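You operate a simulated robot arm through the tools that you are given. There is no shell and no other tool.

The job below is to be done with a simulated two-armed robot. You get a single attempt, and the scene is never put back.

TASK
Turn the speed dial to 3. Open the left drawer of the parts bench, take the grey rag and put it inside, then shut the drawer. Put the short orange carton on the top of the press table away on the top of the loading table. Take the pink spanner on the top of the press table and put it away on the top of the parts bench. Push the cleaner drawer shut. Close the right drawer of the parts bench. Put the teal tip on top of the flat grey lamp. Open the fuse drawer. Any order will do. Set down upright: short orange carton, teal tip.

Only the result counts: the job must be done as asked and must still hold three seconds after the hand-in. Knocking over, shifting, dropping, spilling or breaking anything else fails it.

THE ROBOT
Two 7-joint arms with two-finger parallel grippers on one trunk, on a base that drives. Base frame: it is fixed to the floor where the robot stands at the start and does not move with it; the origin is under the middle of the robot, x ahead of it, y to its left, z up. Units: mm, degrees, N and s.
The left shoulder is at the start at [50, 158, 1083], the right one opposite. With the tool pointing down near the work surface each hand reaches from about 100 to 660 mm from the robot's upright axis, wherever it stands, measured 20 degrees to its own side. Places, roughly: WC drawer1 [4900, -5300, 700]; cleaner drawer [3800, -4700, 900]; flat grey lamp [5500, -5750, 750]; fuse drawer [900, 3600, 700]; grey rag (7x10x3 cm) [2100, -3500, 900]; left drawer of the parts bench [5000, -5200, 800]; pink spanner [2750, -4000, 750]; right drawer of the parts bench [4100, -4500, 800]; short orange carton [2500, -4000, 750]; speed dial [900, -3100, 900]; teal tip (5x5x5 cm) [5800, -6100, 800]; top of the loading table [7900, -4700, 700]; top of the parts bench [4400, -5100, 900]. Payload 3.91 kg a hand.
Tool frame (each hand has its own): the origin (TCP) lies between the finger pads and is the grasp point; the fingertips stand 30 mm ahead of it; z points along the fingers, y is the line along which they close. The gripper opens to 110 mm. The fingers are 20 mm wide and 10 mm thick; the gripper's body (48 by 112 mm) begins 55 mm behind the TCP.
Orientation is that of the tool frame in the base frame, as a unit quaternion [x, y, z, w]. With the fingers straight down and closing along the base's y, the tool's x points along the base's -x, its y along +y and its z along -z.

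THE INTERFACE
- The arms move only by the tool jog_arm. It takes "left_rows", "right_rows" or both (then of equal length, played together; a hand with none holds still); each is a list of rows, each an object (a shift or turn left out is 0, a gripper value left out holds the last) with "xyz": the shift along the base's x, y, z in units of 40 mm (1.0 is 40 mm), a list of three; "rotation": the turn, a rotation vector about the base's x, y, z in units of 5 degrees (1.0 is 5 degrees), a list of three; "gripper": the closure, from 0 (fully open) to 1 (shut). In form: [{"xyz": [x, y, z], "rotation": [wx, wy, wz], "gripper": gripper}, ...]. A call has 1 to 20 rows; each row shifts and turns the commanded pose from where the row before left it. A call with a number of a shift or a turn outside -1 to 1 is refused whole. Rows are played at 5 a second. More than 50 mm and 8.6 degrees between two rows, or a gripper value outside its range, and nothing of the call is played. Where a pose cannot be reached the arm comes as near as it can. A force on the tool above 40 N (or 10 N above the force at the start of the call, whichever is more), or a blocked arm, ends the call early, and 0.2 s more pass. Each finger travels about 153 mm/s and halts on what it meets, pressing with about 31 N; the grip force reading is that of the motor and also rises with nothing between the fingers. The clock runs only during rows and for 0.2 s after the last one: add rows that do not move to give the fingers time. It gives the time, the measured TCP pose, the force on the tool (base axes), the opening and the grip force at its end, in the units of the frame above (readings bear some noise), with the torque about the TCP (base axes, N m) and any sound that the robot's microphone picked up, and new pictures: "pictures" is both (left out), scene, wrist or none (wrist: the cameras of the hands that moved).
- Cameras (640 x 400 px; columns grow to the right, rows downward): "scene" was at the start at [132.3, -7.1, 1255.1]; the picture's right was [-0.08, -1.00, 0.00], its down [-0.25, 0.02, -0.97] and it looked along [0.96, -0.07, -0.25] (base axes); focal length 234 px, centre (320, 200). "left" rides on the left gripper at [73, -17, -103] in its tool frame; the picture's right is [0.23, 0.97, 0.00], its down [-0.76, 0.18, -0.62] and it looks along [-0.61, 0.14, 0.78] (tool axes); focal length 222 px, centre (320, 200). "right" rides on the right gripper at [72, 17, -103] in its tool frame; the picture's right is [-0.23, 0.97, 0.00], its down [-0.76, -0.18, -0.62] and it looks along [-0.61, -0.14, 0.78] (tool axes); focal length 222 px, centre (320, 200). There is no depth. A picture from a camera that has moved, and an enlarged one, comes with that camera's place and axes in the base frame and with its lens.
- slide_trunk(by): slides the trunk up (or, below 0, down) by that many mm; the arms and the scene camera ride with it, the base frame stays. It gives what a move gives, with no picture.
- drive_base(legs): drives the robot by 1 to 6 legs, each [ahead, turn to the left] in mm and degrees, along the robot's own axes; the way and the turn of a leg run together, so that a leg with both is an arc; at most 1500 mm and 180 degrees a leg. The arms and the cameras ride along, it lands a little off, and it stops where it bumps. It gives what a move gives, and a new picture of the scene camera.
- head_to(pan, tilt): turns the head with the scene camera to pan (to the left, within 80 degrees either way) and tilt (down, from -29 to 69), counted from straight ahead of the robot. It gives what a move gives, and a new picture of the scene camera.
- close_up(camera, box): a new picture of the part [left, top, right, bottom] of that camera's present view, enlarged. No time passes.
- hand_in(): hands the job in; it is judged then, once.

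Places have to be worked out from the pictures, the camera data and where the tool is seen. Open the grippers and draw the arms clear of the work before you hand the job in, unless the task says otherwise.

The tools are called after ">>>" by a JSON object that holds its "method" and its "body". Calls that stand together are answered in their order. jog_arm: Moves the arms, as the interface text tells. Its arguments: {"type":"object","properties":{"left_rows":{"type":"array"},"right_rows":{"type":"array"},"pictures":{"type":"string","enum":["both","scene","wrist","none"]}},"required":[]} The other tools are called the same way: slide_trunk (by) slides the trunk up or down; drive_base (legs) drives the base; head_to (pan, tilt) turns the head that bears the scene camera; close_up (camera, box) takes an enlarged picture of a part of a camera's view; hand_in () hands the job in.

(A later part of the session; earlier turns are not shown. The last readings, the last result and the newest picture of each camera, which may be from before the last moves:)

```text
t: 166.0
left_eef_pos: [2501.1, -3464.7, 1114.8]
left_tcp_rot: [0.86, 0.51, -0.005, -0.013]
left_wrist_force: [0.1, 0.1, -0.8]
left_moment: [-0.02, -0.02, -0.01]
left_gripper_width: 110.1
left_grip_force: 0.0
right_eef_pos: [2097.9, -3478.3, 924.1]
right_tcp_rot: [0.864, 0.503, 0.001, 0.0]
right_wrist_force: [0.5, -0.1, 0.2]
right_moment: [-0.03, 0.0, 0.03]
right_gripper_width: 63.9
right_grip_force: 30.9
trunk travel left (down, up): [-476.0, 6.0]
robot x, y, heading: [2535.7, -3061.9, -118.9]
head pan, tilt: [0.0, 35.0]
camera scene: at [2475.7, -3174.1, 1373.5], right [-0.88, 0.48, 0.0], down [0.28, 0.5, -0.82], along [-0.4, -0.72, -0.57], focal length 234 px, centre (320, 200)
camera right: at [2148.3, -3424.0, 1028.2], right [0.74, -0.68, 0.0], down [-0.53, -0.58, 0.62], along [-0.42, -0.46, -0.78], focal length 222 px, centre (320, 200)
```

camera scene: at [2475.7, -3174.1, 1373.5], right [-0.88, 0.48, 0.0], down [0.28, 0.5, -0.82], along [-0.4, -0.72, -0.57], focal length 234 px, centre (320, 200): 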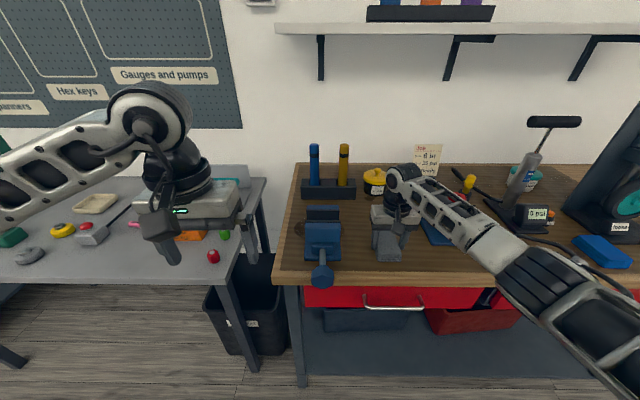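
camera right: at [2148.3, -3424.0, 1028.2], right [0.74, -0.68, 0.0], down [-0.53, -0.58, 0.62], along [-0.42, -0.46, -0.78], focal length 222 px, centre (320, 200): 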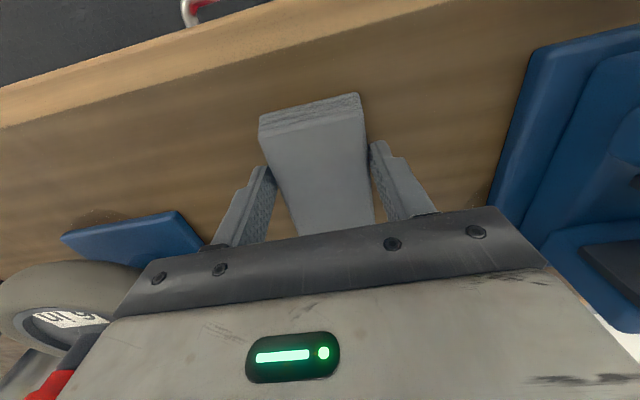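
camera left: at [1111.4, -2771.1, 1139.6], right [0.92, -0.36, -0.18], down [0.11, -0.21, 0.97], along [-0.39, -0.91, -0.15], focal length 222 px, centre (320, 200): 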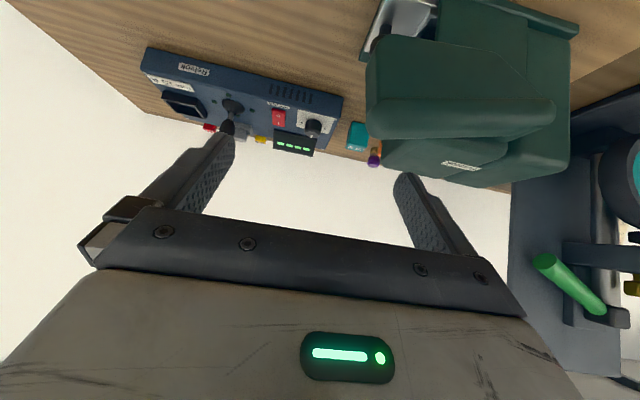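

Rag gripped at 64 mm. I lift it and bring the right hand back to the carry position.

>>> {"method": "jog_arm", "body": {"right_rows": [{"xyz": [0, 0, 0.8], "gripper": 0.75}, {"xyz": [0, 0, 1]}, {"xyz": [0, 0, 1]}, {"xyz": [0.2, 0.3, 1]}, {"xyz": [0.58, 0.887, 0.5]}, {"xyz": [0.58, 0.887, 0.2]}, {"xyz": [0.58, 0.887, 0]}, {"xyz": [0.58, 0.887, 0]}, {"xyz": [0.4, 0.6, 0]}]}}

```text
t: 168.0
left_eef_pos: [2502.0, -3465.1, 1114.1]
left_tcp_rot: [0.86, 0.51, -0.004, -0.012]
left_wrist_force: [-0.2, 0.3, 0.1]
left_moment: [0.01, 0.0, -0.02]
left_gripper_width: 110.1
left_grip_force: 0.0
right_eef_pos: [2215.3, -3301.0, 1106.1]
right_tcp_rot: [0.864, 0.504, 0.001, 0.0]
right_wrist_force: [-0.4, 0.5, -0.2]
right_moment: [0.04, 0.0, 0.0]
right_gripper_width: 64.0
right_grip_force: 30.7
trunk travel left (down, up): [-476.0, 6.0]
robot x, y, heading: [2541.5, -3063.2, -119.0]
head pan, tilt: [0.0, 35.0]
camera scene: at [2475.8, -3173.8, 1373.5], right [-0.88, 0.48, 0.0], down [0.28, 0.5, -0.82], along [-0.4, -0.72, -0.57], focal length 234 px, centre (320, 200)
camera right: at [2265.1, -3245.6, 1209.0], right [0.74, -0.68, 0.0], down [-0.53, -0.58, 0.62], along [-0.42, -0.46, -0.78], focal length 222 px, centre (320, 200)
```

scene: 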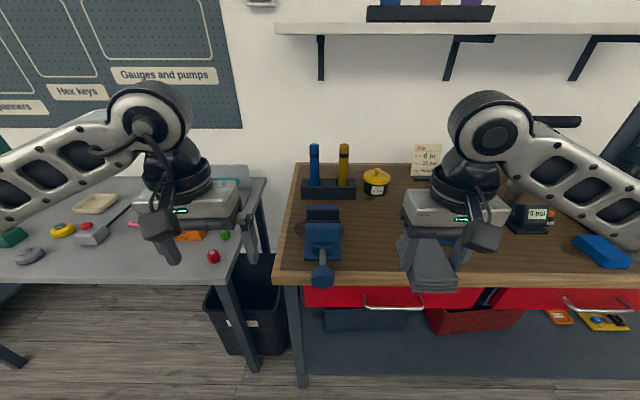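
right: 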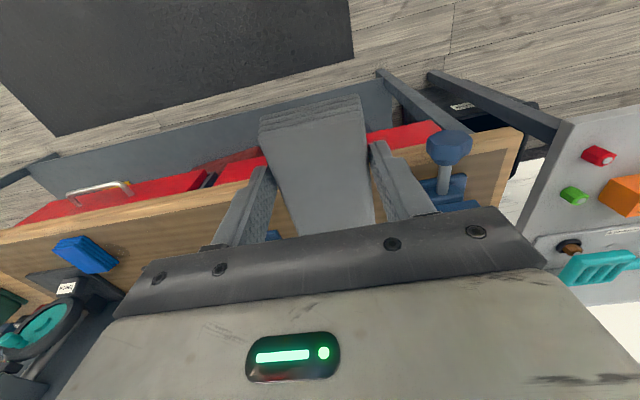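

The rag is held in the right hand. Now I look left at the press table for the orange carton and pink spanner.

>>> {"method": "head_to", "body": {"pan": 35, "tilt": 35}}

>>> {"method": "close_up", "body": {"camera": "left", "box": [0, 0, 640, 400]}}

```text
t: 169.0
left_eef_pos: [2501.6, -3464.9, 1114.8]
left_tcp_rot: [0.86, 0.509, -0.004, -0.013]
left_wrist_force: [-0.3, -1.2, -0.4]
left_moment: [0.02, -0.05, 0.0]
left_gripper_width: 110.1
left_grip_force: 0.1
right_eef_pos: [2213.2, -3300.3, 1105.6]
right_tcp_rot: [0.864, 0.504, 0.001, -0.001]
right_wrist_force: [0.4, 0.0, -0.3]
right_moment: [0.01, 0.03, 0.07]
right_gripper_width: 63.8
right_grip_force: 30.3
trunk travel left (down, up): [-476.0, 6.0]
robot x, y, heading: [2539.2, -3062.3, -119.1]
head pan, tilt: [35.0, 35.0]
camera scene: at [2527.5, -3184.6, 1373.5], right [-0.99, -0.1, 0.0], down [-0.06, 0.57, -0.82], along [0.09, -0.81, -0.57], focal length 234 px, centre (320, 200)
```

scene: 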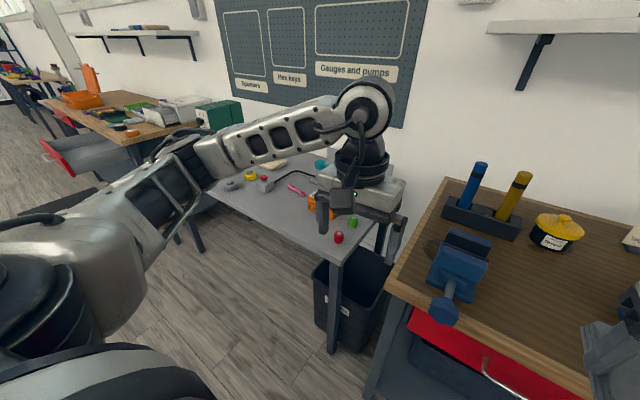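

```text
1.00 times, centred on (320, 200) of left (not enlarged: the box is as wide or as high as the picture)
camera zoom: at [2523.5, -3395.0, 1218.3], right [0.96, -0.27, -0.02], down [-0.2, -0.76, 0.61], along [-0.18, -0.59, -0.79], focal length 222 px, centre (320, 200)
```

zoom: 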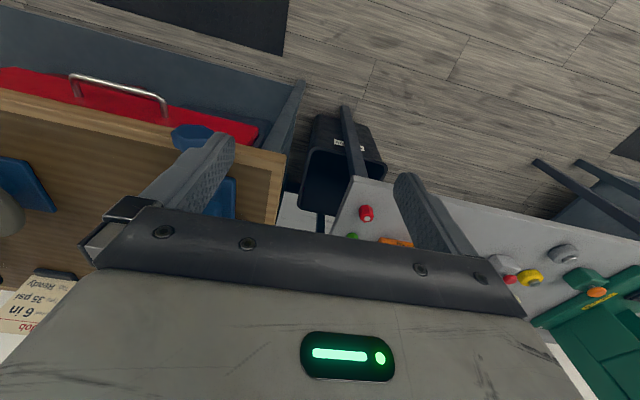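

The press table holds the orange carton (under the left hand), a pink spanner and other parts; the parts bench beyond has a drawer standing open. I shift the robot about 450 mm along the aisle to face the press table.

>>> {"method": "drive_base", "body": {"legs": [[-60, 0], [0, 89.5], [450, 0], [0, -89.5]]}}

>>> {"method": "head_to", "body": {"pan": 0, "tilt": 35}}

```text
t: 179.9
left_eef_pos: [2924.7, -3633.6, 1114.1]
left_tcp_rot: [0.86, 0.51, -0.005, -0.012]
left_wrist_force: [-0.2, -0.2, 0.5]
left_moment: [0.01, -0.03, -0.01]
left_gripper_width: 110.1
left_grip_force: 0.1
right_eef_pos: [2637.1, -3470.1, 1105.6]
right_tcp_rot: [0.862, 0.506, 0.0, 0.0]
right_wrist_force: [-0.3, 0.0, -1.1]
right_moment: [-0.02, 0.0, -0.01]
right_gripper_width: 64.0
right_grip_force: 30.9
trunk travel left (down, up): [-476.0, 6.0]
robot x, y, heading: [2963.6, -3230.3, -118.8]
head pan, tilt: [35.0, 35.0]
camera scene: at [2950.0, -3352.9, 1373.5], right [-0.99, -0.11, 0.0], down [-0.06, 0.57, -0.82], along [0.09, -0.81, -0.57], focal length 234 px, centre (320, 200)
```

scene: 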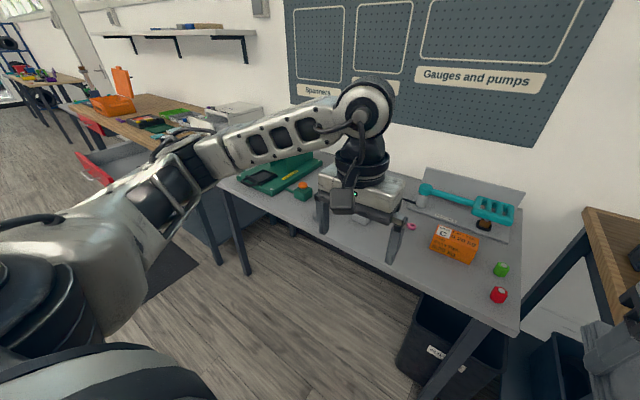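

```text
t: 180.9
left_eef_pos: [2925.6, -3632.3, 1114.7]
left_tcp_rot: [0.859, 0.511, -0.005, -0.013]
left_wrist_force: [-0.8, -0.1, 0.1]
left_moment: [-0.04, 0.01, -0.02]
left_gripper_width: 110.1
left_grip_force: 0.0
right_eef_pos: [2636.7, -3471.0, 1105.3]
right_tcp_rot: [0.862, 0.507, 0.0, -0.001]
right_wrist_force: [0.1, -0.2, -0.3]
right_moment: [0.02, 0.0, -0.01]
right_gripper_width: 63.6
right_grip_force: 31.0
trunk travel left (down, up): [-476.0, 6.0]
robot x, y, heading: [2962.1, -3234.4, -118.6]
head pan, tilt: [0.0, 35.0]
camera scene: at [2898.2, -3342.7, 1373.5], right [-0.88, 0.48, 0.0], down [0.28, 0.5, -0.82], along [-0.39, -0.72, -0.57], focal length 234 px, centre (320, 200)
```

scene: 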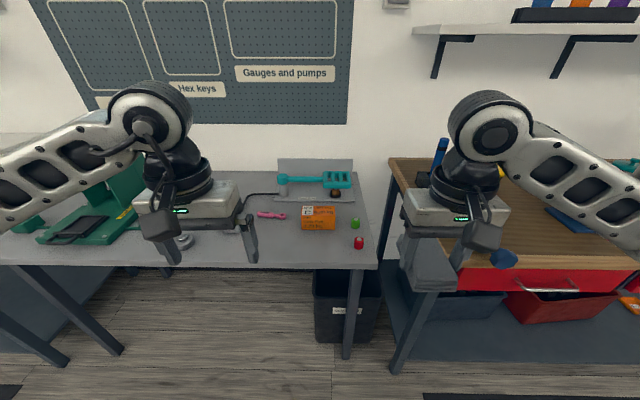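

Both the pink spanner and the orange carton are visible straight ahead. I zoom in on them.

>>> {"method": "close_up", "body": {"camera": "scene", "box": [230, 160, 390, 270]}}

>>> {"method": "close_up", "body": {"camera": "left", "box": [0, 0, 640, 400]}}

```text
3.64 times, centred on (310, 215) of scene
camera zoom: at [2898.2, -3342.7, 1373.5], right [-0.88, 0.48, 0.0], down [0.28, 0.5, -0.82], along [-0.39, -0.72, -0.57], focal length 851 px, centre (356, 146)
```

zoom: 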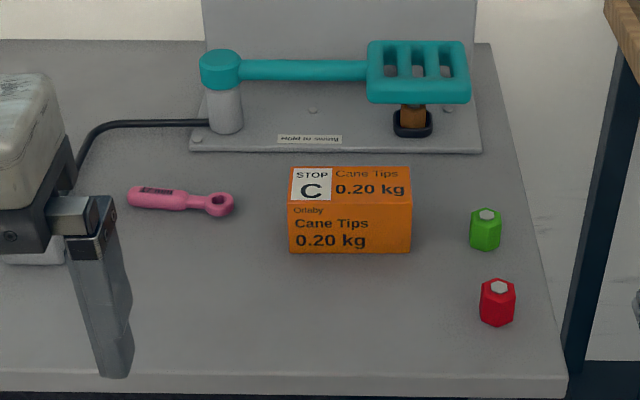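

```text
1.00 times, centred on (320, 200) of left (not enlarged: the box is as wide or as high as the picture)
camera zoom: at [2946.8, -3563.4, 1218.2], right [0.96, -0.26, -0.02], down [-0.19, -0.76, 0.61], along [-0.18, -0.59, -0.79], focal length 222 px, centre (320, 200)
```

zoom: 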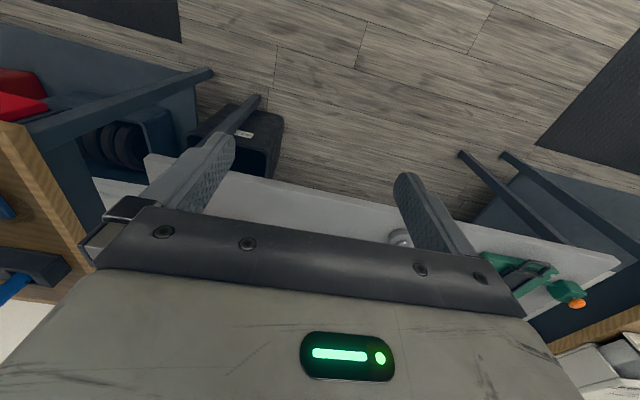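

Triangulating the red nut gives the press table top z≈800. The spanner lies at about (2725,-4050), 119 mm long, along azimuth -40°; carton at about (2590,-3930), 120×56×64 mm. I lower the trunk 130 mm and drive 250 mm forward to bring the spanner into reach.

>>> {"method": "slide_trunk", "body": {"by": -130}}

>>> {"method": "drive_base", "body": {"legs": [[250, 0]]}}

>>> {"method": "head_to", "body": {"pan": 5, "tilt": 45}}

>>> {"method": "close_up", "body": {"camera": "scene", "box": [200, 90, 440, 240]}}

```text
t: 182.5
left_eef_pos: [2924.1, -3633.2, 984.4]
left_tcp_rot: [0.859, 0.511, -0.004, -0.012]
left_wrist_force: [0.6, 0.5, 0.1]
left_moment: [-0.02, -0.02, 0.02]
left_gripper_width: 110.0
left_grip_force: 0.0
right_eef_pos: [2637.2, -3471.8, 976.2]
right_tcp_rot: [0.862, 0.507, 0.0, -0.001]
right_wrist_force: [-0.1, -0.9, 0.0]
right_moment: [0.02, 0.01, 0.02]
right_gripper_width: 63.7
right_grip_force: 31.3
trunk travel left (down, up): [-346.0, 136.0]
robot x, y, heading: [2961.7, -3228.2, -118.8]
head pan, tilt: [0.0, 35.0]
```

```text
t: 184.3
left_eef_pos: [2803.8, -3854.9, 983.8]
left_tcp_rot: [0.86, 0.51, -0.004, -0.012]
left_wrist_force: [-0.5, -0.6, 0.8]
left_moment: [0.0, -0.02, 0.0]
left_gripper_width: 110.1
left_grip_force: 0.0
right_eef_pos: [2514.9, -3691.5, 974.6]
right_tcp_rot: [0.863, 0.505, 0.0, -0.001]
right_wrist_force: [-0.1, -0.1, -1.5]
right_moment: [-0.01, -0.01, 0.04]
right_gripper_width: 63.7
right_grip_force: 30.8
trunk travel left (down, up): [-346.0, 136.0]
robot x, y, heading: [2842.8, -3450.5, -118.6]
head pan, tilt: [0.0, 35.0]
camera scene: at [2776.6, -3563.7, 1243.4], right [-0.88, 0.48, 0.0], down [0.28, 0.5, -0.82], along [-0.39, -0.72, -0.57], focal length 234 px, centre (320, 200)
```

scene: 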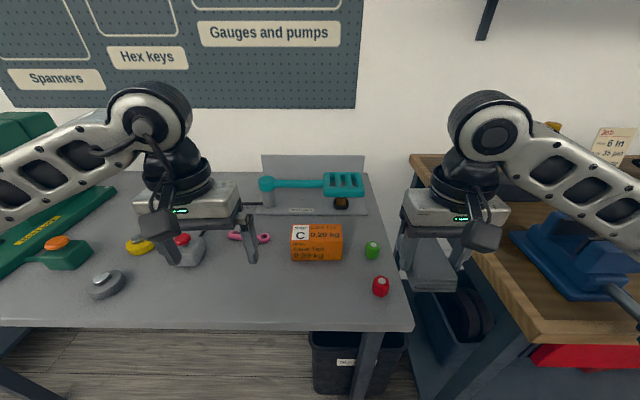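

```text
t: 185.1
left_eef_pos: [2802.3, -3853.6, 984.5]
left_tcp_rot: [0.86, 0.511, -0.004, -0.012]
left_wrist_force: [0.6, 0.9, 0.6]
left_moment: [0.0, -0.01, 0.0]
left_gripper_width: 110.3
left_grip_force: 0.1
right_eef_pos: [2514.3, -3691.5, 975.5]
right_tcp_rot: [0.863, 0.505, -0.001, 0.0]
right_wrist_force: [0.3, -0.5, -0.3]
right_moment: [-0.02, -0.04, -0.02]
right_gripper_width: 63.9
right_grip_force: 30.5
trunk travel left (down, up): [-346.0, 136.0]
robot x, y, heading: [2837.6, -3452.6, -118.6]
head pan, tilt: [5.0, 45.0]
camera scene: at [2786.3, -3560.6, 1228.7], right [-0.91, 0.4, 0.0], down [0.29, 0.65, -0.71], along [-0.29, -0.65, -0.71], focal length 234 px, centre (320, 200)
```

scene: 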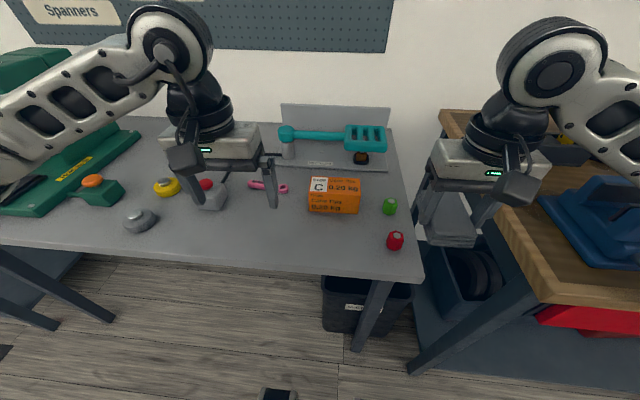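

```text
2.67 times, centred on (320, 165) of scene
camera zoom: at [2786.3, -3560.6, 1228.7], right [-0.91, 0.4, 0.0], down [0.29, 0.65, -0.71], along [-0.29, -0.65, -0.71], focal length 624 px, centre (320, 293)
```

zoom: 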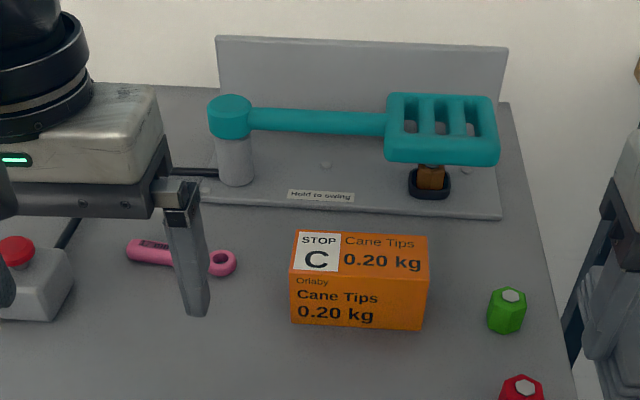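

The spanner runs from (2770,-4090) to (2678,-4015). I bring the left hand over its handle near (2731,-4058), rotating it 79° so the fingers close across it.

>>> {"method": "jog_arm", "body": {"left_rows": [{"xyz": [-0.111, -0.319, -0.194], "rotation": [0, 0, 0.9925], "gripper": 0.45}, {"xyz": [-0.111, -0.319, -0.194], "rotation": [0, 0, 0.9925]}, {"xyz": [-0.111, -0.319, -0.194], "rotation": [0, 0, 0.9925]}, {"xyz": [-0.111, -0.319, -0.194], "rotation": [0, 0, 0.9925]}, {"xyz": [-0.111, -0.319, -0.194], "rotation": [0, 0, 0.9925]}, {"xyz": [-0.111, -0.319, -0.194], "rotation": [0, 0, 0.9925]}, {"xyz": [-0.111, -0.319, -0.194], "rotation": [0, 0, 0.9925]}, {"xyz": [-0.111, -0.319, -0.194], "rotation": [0, 0, 0.9925]}, {"xyz": [-0.111, -0.319, -0.194], "rotation": [0, 0, 0.9925]}, {"xyz": [-0.111, -0.319, -0.194], "rotation": [0, 0, 0.9925]}, {"xyz": [-0.111, -0.319, -0.194], "rotation": [0, 0, 0.9925]}, {"xyz": [-0.111, -0.319, -0.194], "rotation": [0, 0, 0.9925]}, {"xyz": [-0.111, -0.319, -0.194], "rotation": [0, 0, 0.9925]}, {"xyz": [-0.111, -0.319, -0.194], "rotation": [0, 0, 0.9925]}, {"xyz": [-0.111, -0.319, -0.194], "rotation": [0, 0, 0.9925]}, {"xyz": [-0.111, -0.319, -0.194], "rotation": [0, 0, 0.9925]}]}}

>>> {"method": "close_up", "body": {"camera": "scene", "box": [200, 120, 360, 220]}}

```text
t: 188.4
left_eef_pos: [2732.7, -4058.0, 859.7]
left_tcp_rot: [0.335, 0.942, -0.013, -0.007]
left_wrist_force: [0.3, 1.3, 0.5]
left_moment: [0.02, -0.02, 0.0]
left_gripper_width: 60.7
left_grip_force: 0.1
right_eef_pos: [2516.5, -3691.3, 975.2]
right_tcp_rot: [0.863, 0.506, 0.0, 0.0]
right_wrist_force: [-0.1, -0.3, -1.4]
right_moment: [0.0, 0.0, -0.01]
right_gripper_width: 63.8
right_grip_force: 31.1
trunk travel left (down, up): [-346.0, 136.0]
robot x, y, heading: [2844.8, -3450.2, -118.8]
head pan, tilt: [5.0, 45.0]
camera scene: at [2786.3, -3560.7, 1228.6], right [-0.91, 0.4, 0.0], down [0.29, 0.65, -0.71], along [-0.29, -0.65, -0.71], focal length 234 px, centre (320, 200)
camera left: at [2668.6, -4024.4, 963.0], right [0.44, 0.9, -0.02], down [0.72, -0.33, 0.61], along [0.54, -0.29, -0.79], focal length 222 px, centre (320, 200)
```

scene: 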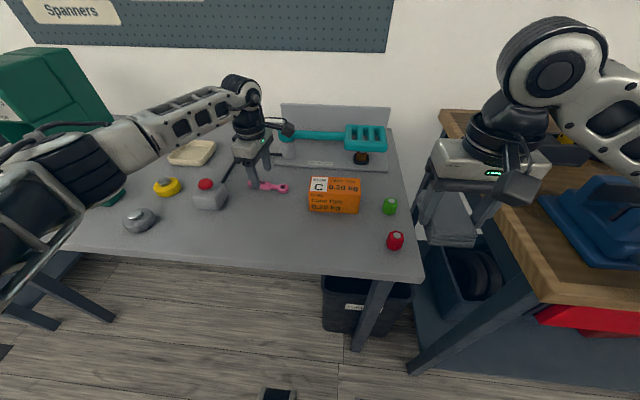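
left: 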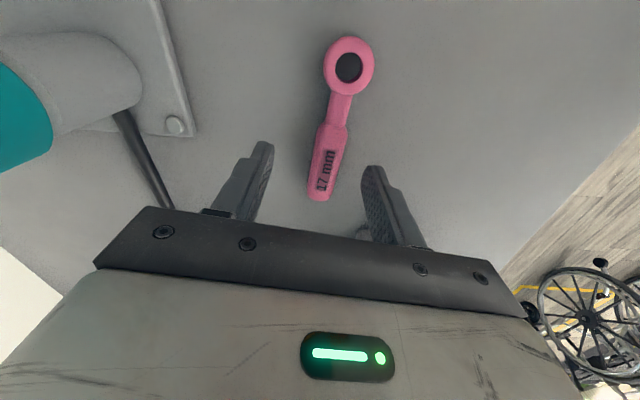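

```text
4.00 times, centred on (280, 170) of scene
camera zoom: at [2786.3, -3560.7, 1228.6], right [-0.91, 0.4, 0.0], down [0.29, 0.65, -0.71], along [-0.29, -0.65, -0.71], focal length 936 px, centre (480, 320)
```

zoom: 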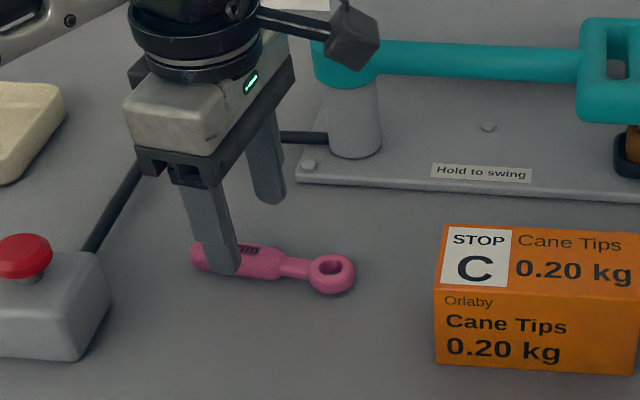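

Spanner and fingers are parallel; it lies about 9 mm toward image right. I correct by that, descend to z≈833 and close.

>>> {"method": "jog_arm", "body": {"left_rows": [{"xyz": [0.1, 0.21, 0]}, {"xyz": [0, 0, -0.35]}, {"xyz": [0, 0, -0.32]}, {"xyz": [0, 0, 0]}]}}

>>> {"method": "close_up", "body": {"camera": "scene", "box": [200, 120, 360, 220]}}

```text
t: 189.4
left_eef_pos: [2737.7, -4050.8, 833.4]
left_tcp_rot: [0.335, 0.942, -0.011, -0.006]
left_wrist_force: [-0.1, -0.1, -0.1]
left_moment: [0.01, 0.02, -0.02]
left_gripper_width: 60.2
left_grip_force: 0.1
right_eef_pos: [2515.8, -3690.0, 976.1]
right_tcp_rot: [0.863, 0.505, 0.0, 0.0]
right_wrist_force: [-0.3, -0.6, -0.4]
right_moment: [0.01, 0.05, 0.0]
right_gripper_width: 64.1
right_grip_force: 31.1
trunk travel left (down, up): [-346.0, 136.0]
robot x, y, heading: [2838.9, -3451.5, -118.9]
head pan, tilt: [5.0, 45.0]
camera scene: at [2786.4, -3560.6, 1228.6], right [-0.91, 0.4, 0.0], down [0.29, 0.65, -0.71], along [-0.29, -0.65, -0.71], focal length 234 px, centre (320, 200)
camera left: at [2672.3, -4016.0, 936.5], right [0.44, 0.9, -0.02], down [0.72, -0.33, 0.61], along [0.54, -0.29, -0.79], focal length 222 px, centre (320, 200)
```

scene: 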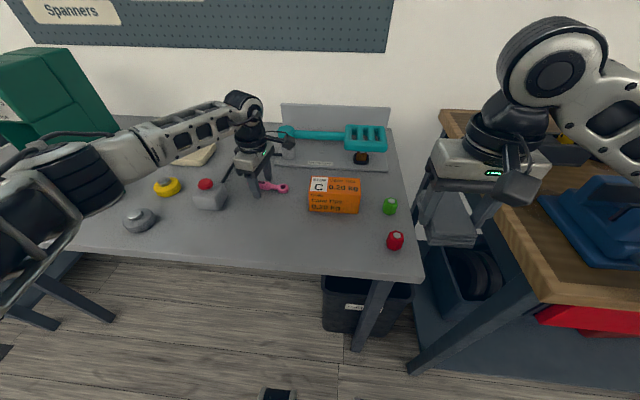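
left: 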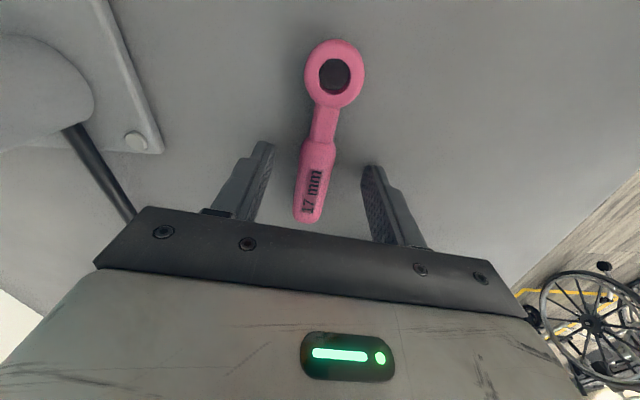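

```text
4.00 times, centred on (280, 170) of scene
camera zoom: at [2786.4, -3560.6, 1228.6], right [-0.91, 0.4, 0.0], down [0.29, 0.65, -0.71], along [-0.29, -0.65, -0.71], focal length 936 px, centre (480, 320)
```

zoom: 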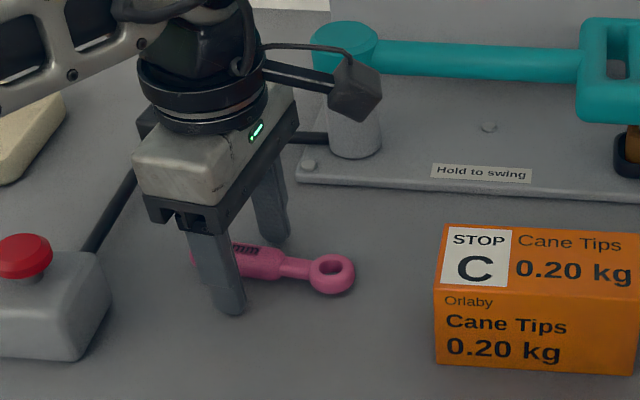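

No contact yet and the spanner is still slightly below the tips; I lower a bit further in small steps, then close.

>>> {"method": "jog_arm", "body": {"left_rows": [{"xyz": [0, 0, -0.15]}, {"xyz": [0, 0, -0.1]}, {"xyz": [0, 0, 0]}], "pictures": "wrist"}}

```text
t: 190.2
left_eef_pos: [2736.3, -4050.9, 832.0]
left_tcp_rot: [0.335, 0.942, -0.016, -0.011]
left_wrist_force: [3.2, 6.1, 16.4]
left_moment: [0.69, -0.57, 0.07]
left_gripper_width: 64.1
left_grip_force: 3.7
right_eef_pos: [2516.0, -3690.7, 976.0]
right_tcp_rot: [0.863, 0.505, -0.001, 0.0]
right_wrist_force: [-0.2, 0.0, -0.7]
right_moment: [0.02, 0.02, 0.0]
right_gripper_width: 63.6
right_grip_force: 30.6
trunk travel left (down, up): [-346.0, 136.0]
robot x, y, heading: [2839.5, -3450.6, -118.5]
head pan, tilt: [5.0, 45.0]
stopped in row 3 (left hand): the force on the tool passed its limit at 42 N (the readings are from after the stop); the commanded pose is now the measured one
camera left: at [2672.1, -4016.7, 935.9], right [0.44, 0.9, -0.04], down [0.72, -0.33, 0.61], along [0.54, -0.29, -0.79], focal length 222 px, centre (320, 200)
```

left: 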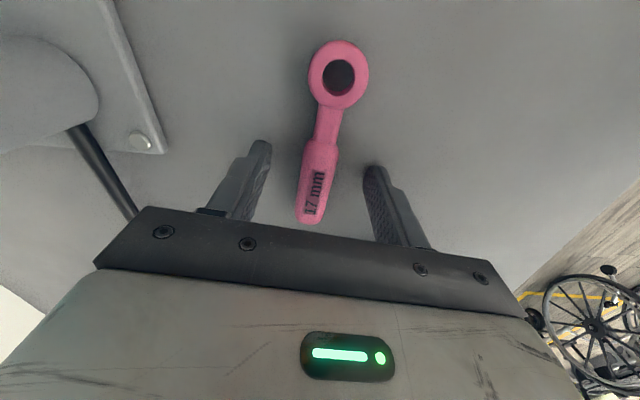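

Contact with the table at TCP z≈832, so the table top is z≈802. I lift 2 mm and close on the spanner.

>>> {"method": "jog_arm", "body": {"left_rows": [{"xyz": [0, 0, 0.06]}, {"gripper": 0.7}, {"gripper": 0.95}, {"gripper": 0.95}, {"gripper": 0.95}, {"gripper": 0.95}], "pictures": "wrist"}}

```text
t: 191.6
left_eef_pos: [2736.4, -4052.6, 830.8]
left_tcp_rot: [0.334, 0.943, -0.016, -0.009]
left_wrist_force: [-0.8, -1.9, 4.7]
left_moment: [0.0, -0.06, 0.01]
left_gripper_width: 21.1
left_grip_force: 30.6
right_eef_pos: [2515.3, -3690.3, 976.1]
right_tcp_rot: [0.863, 0.505, 0.0, 0.0]
right_wrist_force: [-0.8, -1.0, -0.5]
right_moment: [-0.01, 0.03, 0.01]
right_gripper_width: 63.6
right_grip_force: 30.9
trunk travel left (down, up): [-346.0, 136.0]
robot x, y, heading: [2838.9, -3451.3, -118.6]
head pan, tilt: [5.0, 45.0]
camera left: at [2672.3, -4017.8, 935.1], right [0.44, 0.9, -0.03], down [0.72, -0.33, 0.61], along [0.54, -0.29, -0.79], focal length 222 px, centre (320, 200)
```

left: 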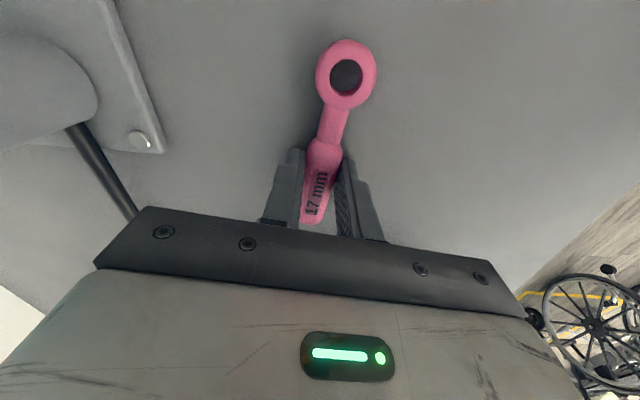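

Spanner gripped (21 mm). I lift it clear and draw the left hand back.

>>> {"method": "jog_arm", "body": {"left_rows": [{"xyz": [0, 0, 0.6]}, {"xyz": [0, 0, 1]}, {"xyz": [0, 0, 1]}, {"xyz": [0, 0, 1]}, {"xyz": [0.1, 0.2, 0.8]}, {"xyz": [0.43, 0.79, 0]}, {"xyz": [0.43, 0.79, 0]}, {"xyz": [0.43, 0.79, 0]}, {"xyz": [0.43, 0.79, 0]}, {"xyz": [0.43, 0.79, 0]}]}}

```text
t: 193.8
left_eef_pos: [2827.8, -3886.5, 1005.3]
left_tcp_rot: [0.334, 0.943, -0.016, -0.008]
left_wrist_force: [-0.3, 1.2, -0.6]
left_moment: [-0.03, 0.06, 0.0]
left_gripper_width: 21.2
left_grip_force: 31.5
right_eef_pos: [2515.9, -3691.3, 975.1]
right_tcp_rot: [0.863, 0.506, 0.0, 0.001]
right_wrist_force: [0.6, -0.2, 0.0]
right_moment: [0.01, 0.02, 0.0]
right_gripper_width: 63.8
right_grip_force: 31.1
trunk travel left (down, up): [-346.0, 136.0]
robot x, y, heading: [2839.0, -3452.0, -118.8]
head pan, tilt: [5.0, 45.0]
camera scene: at [2786.7, -3560.5, 1228.7], right [-0.92, 0.4, 0.0], down [0.29, 0.65, -0.71], along [-0.29, -0.65, -0.71], focal length 234 px, centre (320, 200)
camera left: at [2763.4, -3851.4, 1110.9], right [0.44, 0.9, -0.03], down [0.72, -0.33, 0.61], along [0.54, -0.29, -0.79], focal length 222 px, centre (320, 200)
```

scene: 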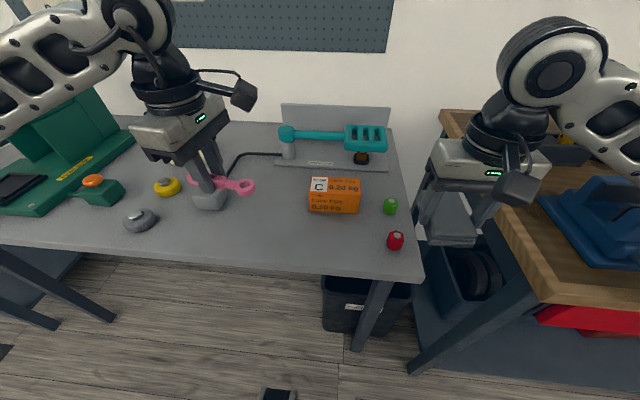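
left: 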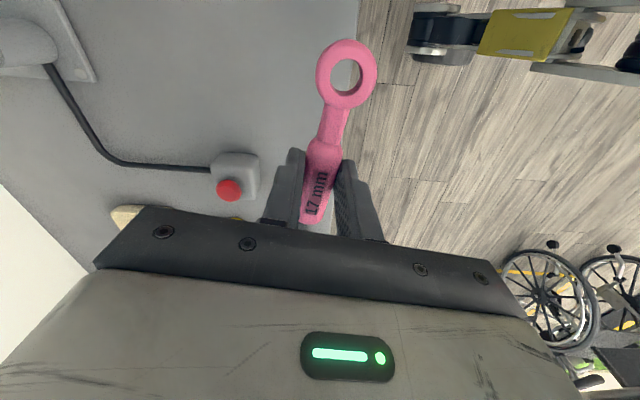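

Both items are held. I back away from the press table, raise the trunk again, and look toward the parts bench.

>>> {"method": "drive_base", "body": {"legs": [[-300, 0], [0, 89]]}}

>>> {"method": "head_to", "body": {"pan": -20, "tilt": 25}}

>>> {"method": "close_up", "body": {"camera": "scene", "box": [120, 80, 400, 280]}}

```text
t: 199.6
left_eef_pos: [3420.9, -3210.9, 1007.6]
left_tcp_rot: [-0.415, 0.91, -0.017, 0.005]
left_wrist_force: [0.2, -0.1, -1.8]
left_moment: [-0.01, -0.01, -0.03]
left_gripper_width: 21.4
left_grip_force: 30.8
right_eef_pos: [3216.0, -3516.7, 975.0]
right_tcp_rot: [0.269, 0.963, 0.001, -0.001]
right_wrist_force: [0.3, -0.2, 0.1]
right_moment: [0.0, 0.02, -0.01]
right_gripper_width: 63.6
right_grip_force: 31.2
trunk travel left (down, up): [-346.0, 136.0]
robot x, y, heading: [2984.0, -3184.6, -30.7]
head pan, tilt: [5.0, 45.0]
camera scene: at [3092.7, -3240.9, 1228.6], right [-0.43, -0.9, 0.0], down [-0.64, 0.31, -0.71], along [0.64, -0.31, -0.71], focal length 234 px, centre (320, 200)
```

scene: 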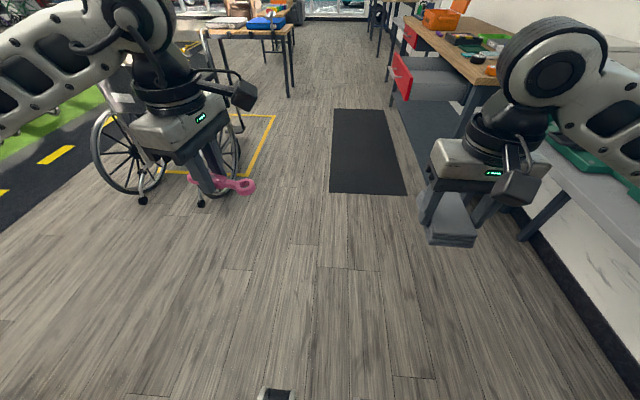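

```text
t: 200.5
left_eef_pos: [3420.6, -3211.7, 1005.5]
left_tcp_rot: [-0.415, 0.909, -0.017, 0.005]
left_wrist_force: [-0.5, -0.3, -1.3]
left_moment: [0.0, -0.01, -0.02]
left_gripper_width: 21.2
left_grip_force: 30.7
right_eef_pos: [3215.8, -3516.5, 974.7]
right_tcp_rot: [0.267, 0.964, 0.0, 0.0]
right_wrist_force: [-0.7, -1.1, -0.8]
right_moment: [0.02, -0.02, -0.02]
right_gripper_width: 64.0
right_grip_force: 31.3
trunk travel left (down, up): [-346.0, 136.0]
robot x, y, heading: [2988.2, -3186.2, -30.7]
head pan, tilt: [-20.0, 25.0]
camera scene: at [3077.9, -3277.0, 1259.1], right [-0.77, -0.64, 0.0], down [-0.27, 0.33, -0.91], along [0.58, -0.7, -0.42], focal length 234 px, centre (320, 200)
```

scene: 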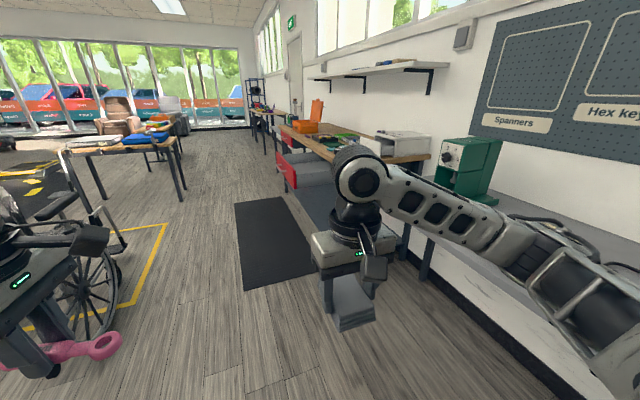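

```text
2.00 times, centred on (260, 180) of scene
camera zoom: at [3077.9, -3277.0, 1259.1], right [-0.77, -0.64, 0.0], down [-0.27, 0.33, -0.91], along [0.58, -0.7, -0.42], focal length 468 px, centre (440, 240)
```

zoom: 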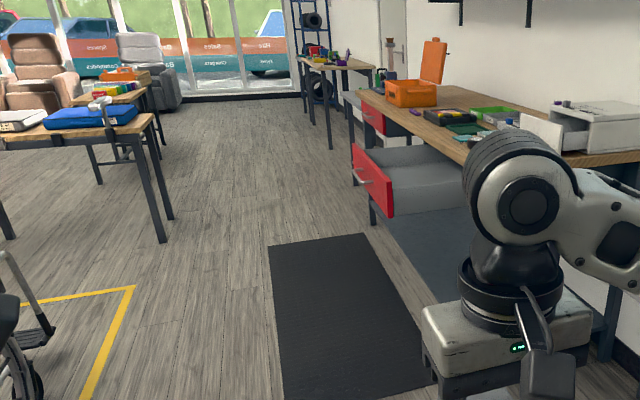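

I can see the parts bench: its right drawer stands open about 270 mm, its left drawer is shut, and a small white unit on top has an open drawer (cleaner drawer). I drive along the aisle past the open drawer and look at the bench.

>>> {"method": "drive_base", "body": {"legs": [[0, 1.5], [1450, 0]]}}

>>> {"method": "head_to", "body": {"pan": -65, "tilt": 30}}

```text
t: 208.1
left_eef_pos: [4689.7, -3900.7, 1006.5]
left_tcp_rot: [-0.429, 0.903, -0.017, 0.005]
left_wrist_force: [1.0, 0.3, -1.6]
left_moment: [-0.04, 0.01, -0.04]
left_gripper_width: 21.1
left_grip_force: 30.7
right_eef_pos: [4495.3, -4211.4, 974.7]
right_tcp_rot: [0.253, 0.967, 0.0, -0.001]
right_wrist_force: [-0.6, 0.0, 0.2]
right_moment: [0.01, 0.01, -0.04]
right_gripper_width: 63.7
right_grip_force: 31.6
trunk travel left (down, up): [-346.0, 136.0]
robot x, y, heading: [4251.6, -3890.2, -28.6]
head pan, tilt: [-20.0, 25.0]
camera scene: at [4349.3, -3976.1, 1259.2], right [-0.75, -0.66, 0.0], down [-0.28, 0.32, -0.91], along [0.6, -0.68, -0.42], focal length 234 px, centre (320, 200)
```

scene: 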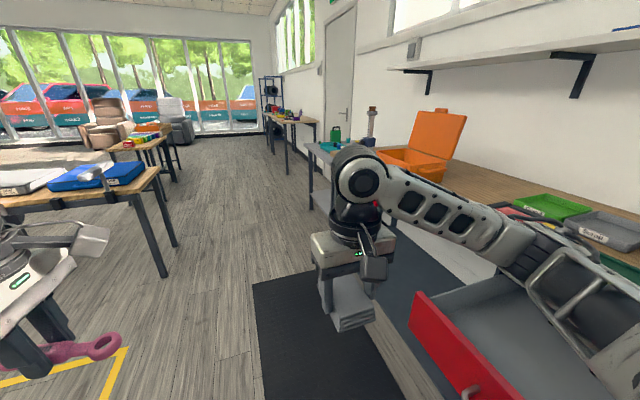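

```text
t: 209.2
left_eef_pos: [4689.1, -3900.4, 1007.2]
left_tcp_rot: [-0.428, 0.904, -0.017, 0.005]
left_wrist_force: [0.0, 0.4, -0.5]
left_moment: [-0.02, 0.02, -0.01]
left_gripper_width: 21.3
left_grip_force: 30.9
right_eef_pos: [4494.1, -4211.1, 975.6]
right_tcp_rot: [0.252, 0.968, 0.0, -0.002]
right_wrist_force: [-0.5, -0.5, -0.1]
right_moment: [0.0, -0.01, 0.02]
right_gripper_width: 63.7
right_grip_force: 31.5
trunk travel left (down, up): [-346.0, 136.0]
robot x, y, heading: [4253.7, -3888.8, -28.6]
head pan, tilt: [-65.0, 30.0]
camera scene: at [4282.6, -3996.9, 1251.2], right [-1.0, 0.07, 0.0], down [0.03, 0.5, -0.87], along [-0.06, -0.86, -0.5], focal length 234 px, centre (320, 200)
```

scene: 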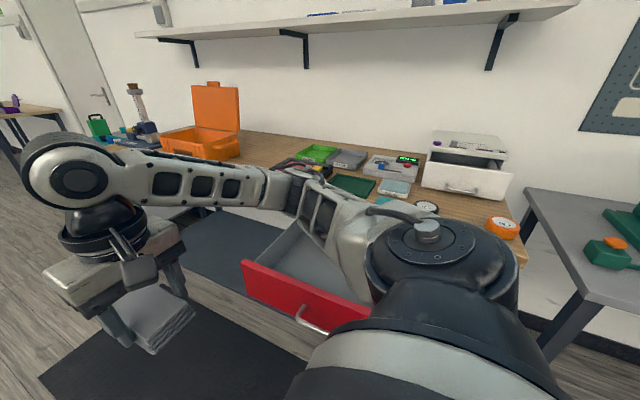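

I continue to a spot between the two drawers and turn to face the parts bench.

>>> {"method": "drive_base", "body": {"legs": [[900, 0], [0, -91]]}}

>>> {"method": "head_to", "body": {"pan": 0, "tilt": 30}}

```text
t: 217.8
left_eef_pos: [5027.5, -4758.0, 1007.7]
left_tcp_rot: [0.341, 0.94, -0.015, -0.008]
left_wrist_force: [-0.8, 0.1, -1.1]
left_moment: [0.02, -0.01, -0.02]
left_gripper_width: 21.3
left_grip_force: 30.7
right_eef_pos: [4718.3, -4558.6, 975.3]
right_tcp_rot: [0.866, 0.501, 0.0, 0.0]
right_wrist_force: [-0.1, -0.1, 0.7]
right_moment: [-0.03, -0.02, -0.04]
right_gripper_width: 63.6
right_grip_force: 31.0
trunk travel left (down, up): [-346.0, 136.0]
robot x, y, heading: [5045.6, -4319.9, -119.5]
head pan, tilt: [-65.0, 30.0]
camera scene: at [4934.7, -4350.1, 1251.2], right [0.08, 1.0, 0.0], down [0.5, -0.04, -0.87], along [-0.86, 0.07, -0.5], focal length 234 px, centre (320, 200)
```

scene: 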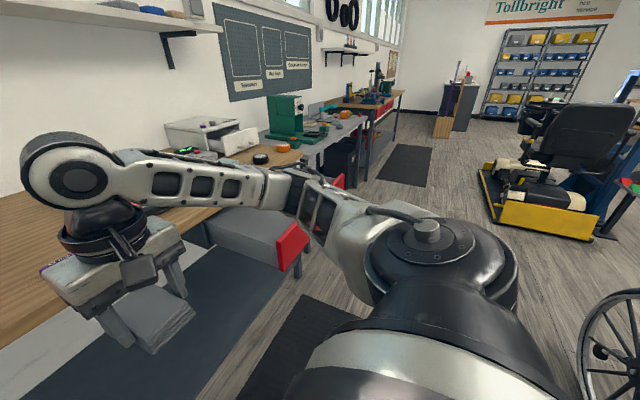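

```text
t: 219.1
left_eef_pos: [5027.7, -4757.4, 1005.7]
left_tcp_rot: [0.34, 0.94, -0.016, -0.008]
left_wrist_force: [0.1, 0.0, -1.1]
left_moment: [-0.03, 0.02, 0.0]
left_gripper_width: 21.3
left_grip_force: 31.1
right_eef_pos: [4719.8, -4557.6, 975.6]
right_tcp_rot: [0.866, 0.501, 0.0, 0.0]
right_wrist_force: [0.1, 0.0, -0.1]
right_moment: [-0.01, 0.0, 0.03]
right_gripper_width: 63.8
right_grip_force: 30.8
trunk travel left (down, up): [-346.0, 136.0]
robot x, y, heading: [5049.3, -4323.3, -119.3]
head pan, tilt: [0.0, 30.0]
camera scene: at [4980.3, -4435.9, 1251.2], right [-0.87, 0.49, 0.0], down [0.25, 0.44, -0.87], along [-0.43, -0.75, -0.5], focal length 234 px, centre (320, 200)
```

scene: 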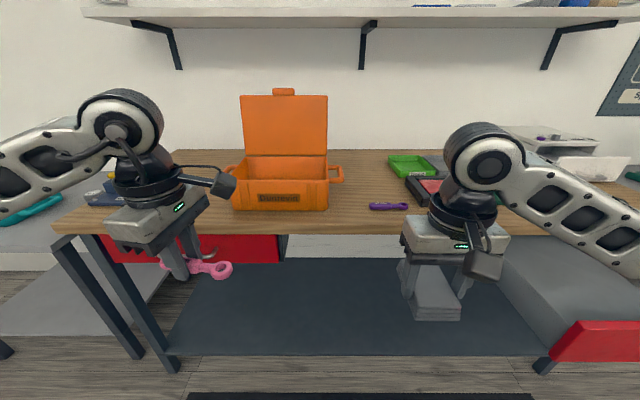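

The left (closed) red drawer is in front-left, the open right drawer at right, and there is free space on the bench's front strip between the orange toolbox and the purple part. I move 130 mm closer and re-measure.

>>> {"method": "drive_base", "body": {"legs": [[130, 0]]}}

>>> {"method": "head_to", "body": {"pan": 0, "tilt": 45}}

```text
t: 220.4
left_eef_pos: [4963.6, -4870.6, 1005.8]
left_tcp_rot: [0.34, 0.94, -0.015, -0.008]
left_wrist_force: [-0.4, -0.4, -1.1]
left_moment: [-0.02, -0.02, 0.0]
left_gripper_width: 21.1
left_grip_force: 31.1
right_eef_pos: [4655.5, -4670.7, 976.1]
right_tcp_rot: [0.866, 0.5, 0.001, -0.001]
right_wrist_force: [0.7, -0.5, -0.1]
right_moment: [0.04, -0.03, -0.02]
right_gripper_width: 63.9
right_grip_force: 30.8
trunk travel left (down, up): [-346.0, 136.0]
robot x, y, heading: [4981.9, -4434.7, -119.5]
head pan, tilt: [0.0, 30.0]
camera scene: at [4916.5, -4548.8, 1251.1], right [-0.87, 0.49, 0.0], down [0.25, 0.44, -0.87], along [-0.43, -0.75, -0.5], focal length 234 px, centre (320, 200)
```

scene: 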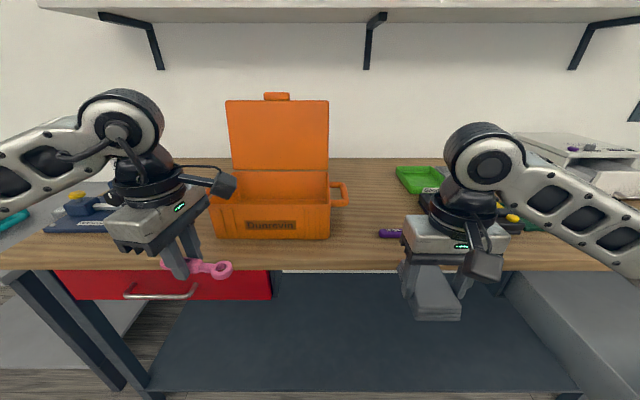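

```text
t: 221.2
left_eef_pos: [4964.0, -4870.3, 1006.5]
left_tcp_rot: [0.34, 0.94, -0.016, -0.009]
left_wrist_force: [0.2, 0.4, -1.6]
left_moment: [-0.04, -0.02, 0.0]
left_gripper_width: 21.1
left_grip_force: 31.1
right_eef_pos: [4655.1, -4671.1, 975.6]
right_tcp_rot: [0.866, 0.5, 0.0, 0.0]
right_wrist_force: [-1.3, 0.2, -0.5]
right_moment: [-0.01, 0.04, 0.0]
right_gripper_width: 64.1
right_grip_force: 31.1
trunk travel left (down, up): [-346.0, 136.0]
robot x, y, heading: [4983.6, -4434.1, -119.3]
head pan, tilt: [0.0, 45.0]
camera scene: at [4921.2, -4540.4, 1228.7], right [-0.87, 0.49, 0.0], down [0.35, 0.62, -0.71], along [-0.35, -0.62, -0.71], focal length 234 px, centre (320, 200)
```

scene: 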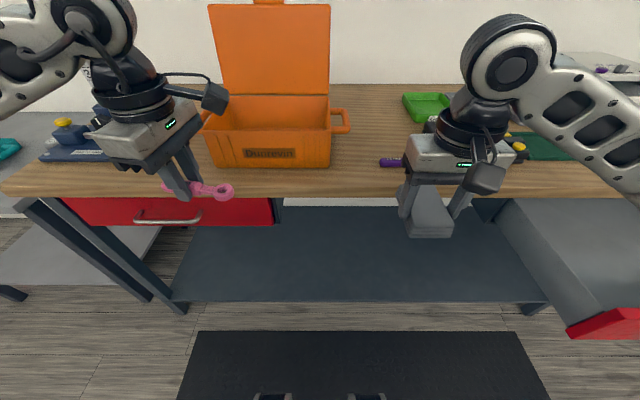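

I plan to lay the spanner on the front strip near (4658,-4816), right of the toolbox. I first move the right hand (with the rag) back and outward for clearance, then bring the spanner across and rotate it parallel to the bench edge.

>>> {"method": "jog_arm", "body": {"right_rows": [{"xyz": [-0.174, 0.73, 0]}, {"xyz": [-0.174, 0.73, 0]}, {"xyz": [-0.174, 0.73, 0]}, {}, {}, {}, {}, {}, {}, {}, {}], "left_rows": [{}, {}, {}, {"xyz": [-0.956, 0.169, -0.097], "rotation": [0, 0, 1]}, {"xyz": [-0.956, 0.169, -0.097], "rotation": [0, 0, 1]}, {"xyz": [-0.956, 0.169, -0.097]}, {"xyz": [-0.956, 0.169, -0.097]}, {"xyz": [-0.956, 0.169, -0.097]}, {"xyz": [-0.956, 0.169, -0.097]}, {"xyz": [-0.956, 0.169, -0.097]}, {"xyz": [-0.956, 0.169, -0.097]}]}}

>>> {"method": "close_up", "body": {"camera": "scene", "box": [240, 80, 480, 230]}}

```text
t: 223.6
left_eef_pos: [4657.5, -4815.3, 976.7]
left_tcp_rot: [0.257, 0.966, -0.016, -0.007]
left_wrist_force: [-0.7, 0.6, -1.5]
left_moment: [-0.02, -0.03, 0.0]
left_gripper_width: 21.3
left_grip_force: 30.4
right_eef_pos: [4635.3, -4582.8, 975.1]
right_tcp_rot: [0.866, 0.5, 0.001, 0.0]
right_wrist_force: [-0.2, 0.1, -0.4]
right_moment: [0.02, -0.03, 0.01]
right_gripper_width: 63.7
right_grip_force: 31.0
trunk travel left (down, up): [-346.0, 136.0]
robot x, y, heading: [4980.7, -4431.6, -119.5]
head pan, tilt: [0.0, 45.0]
camera scene: at [4920.7, -4540.0, 1228.6], right [-0.87, 0.49, 0.0], down [0.35, 0.62, -0.71], along [-0.35, -0.62, -0.71], focal length 234 px, centre (320, 200)
camera right: at [4685.7, -4528.2, 1078.5], right [0.73, -0.68, 0.0], down [-0.54, -0.57, 0.62], along [-0.43, -0.45, -0.78], focal length 222 px, centre (320, 200)
camera left: at [4588.8, -4791.3, 1080.1], right [0.29, 0.96, -0.03], down [0.76, -0.21, 0.61], along [0.58, -0.2, -0.79], focal length 222 px, centre (320, 200)
```

scene: 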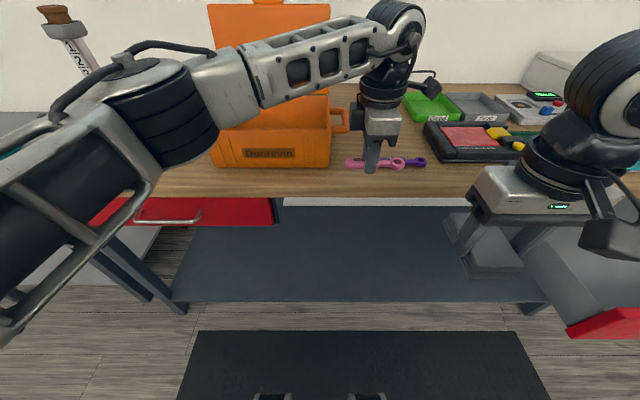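
right: 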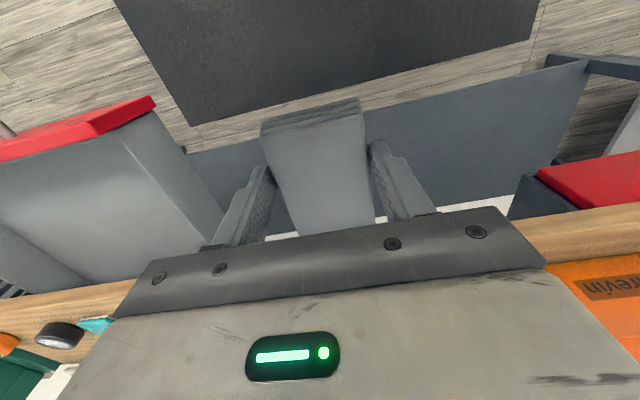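
left: 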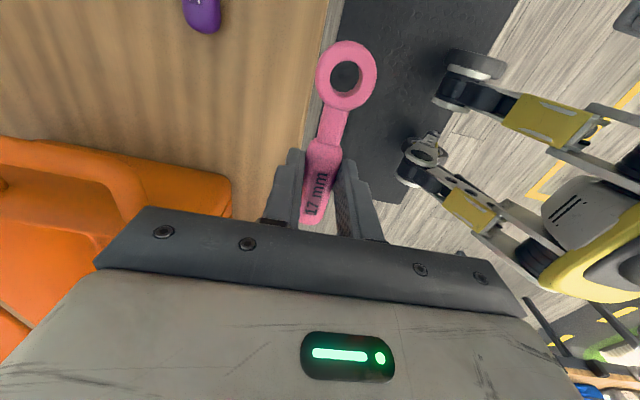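

```text
2.67 times, centred on (360, 155) of scene
camera zoom: at [4920.7, -4540.0, 1228.6], right [-0.87, 0.49, 0.0], down [0.35, 0.62, -0.71], along [-0.35, -0.62, -0.71], focal length 624 px, centre (213, 320)
```

zoom: 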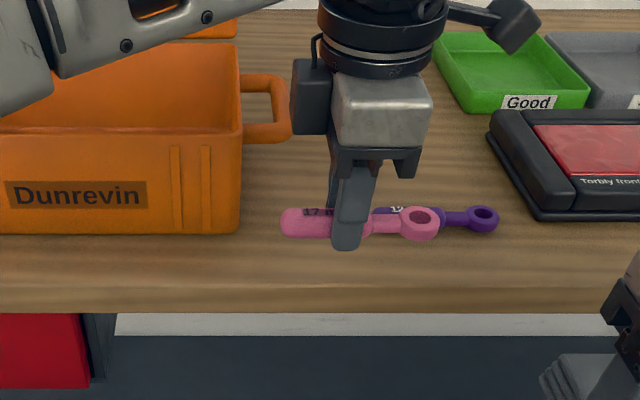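

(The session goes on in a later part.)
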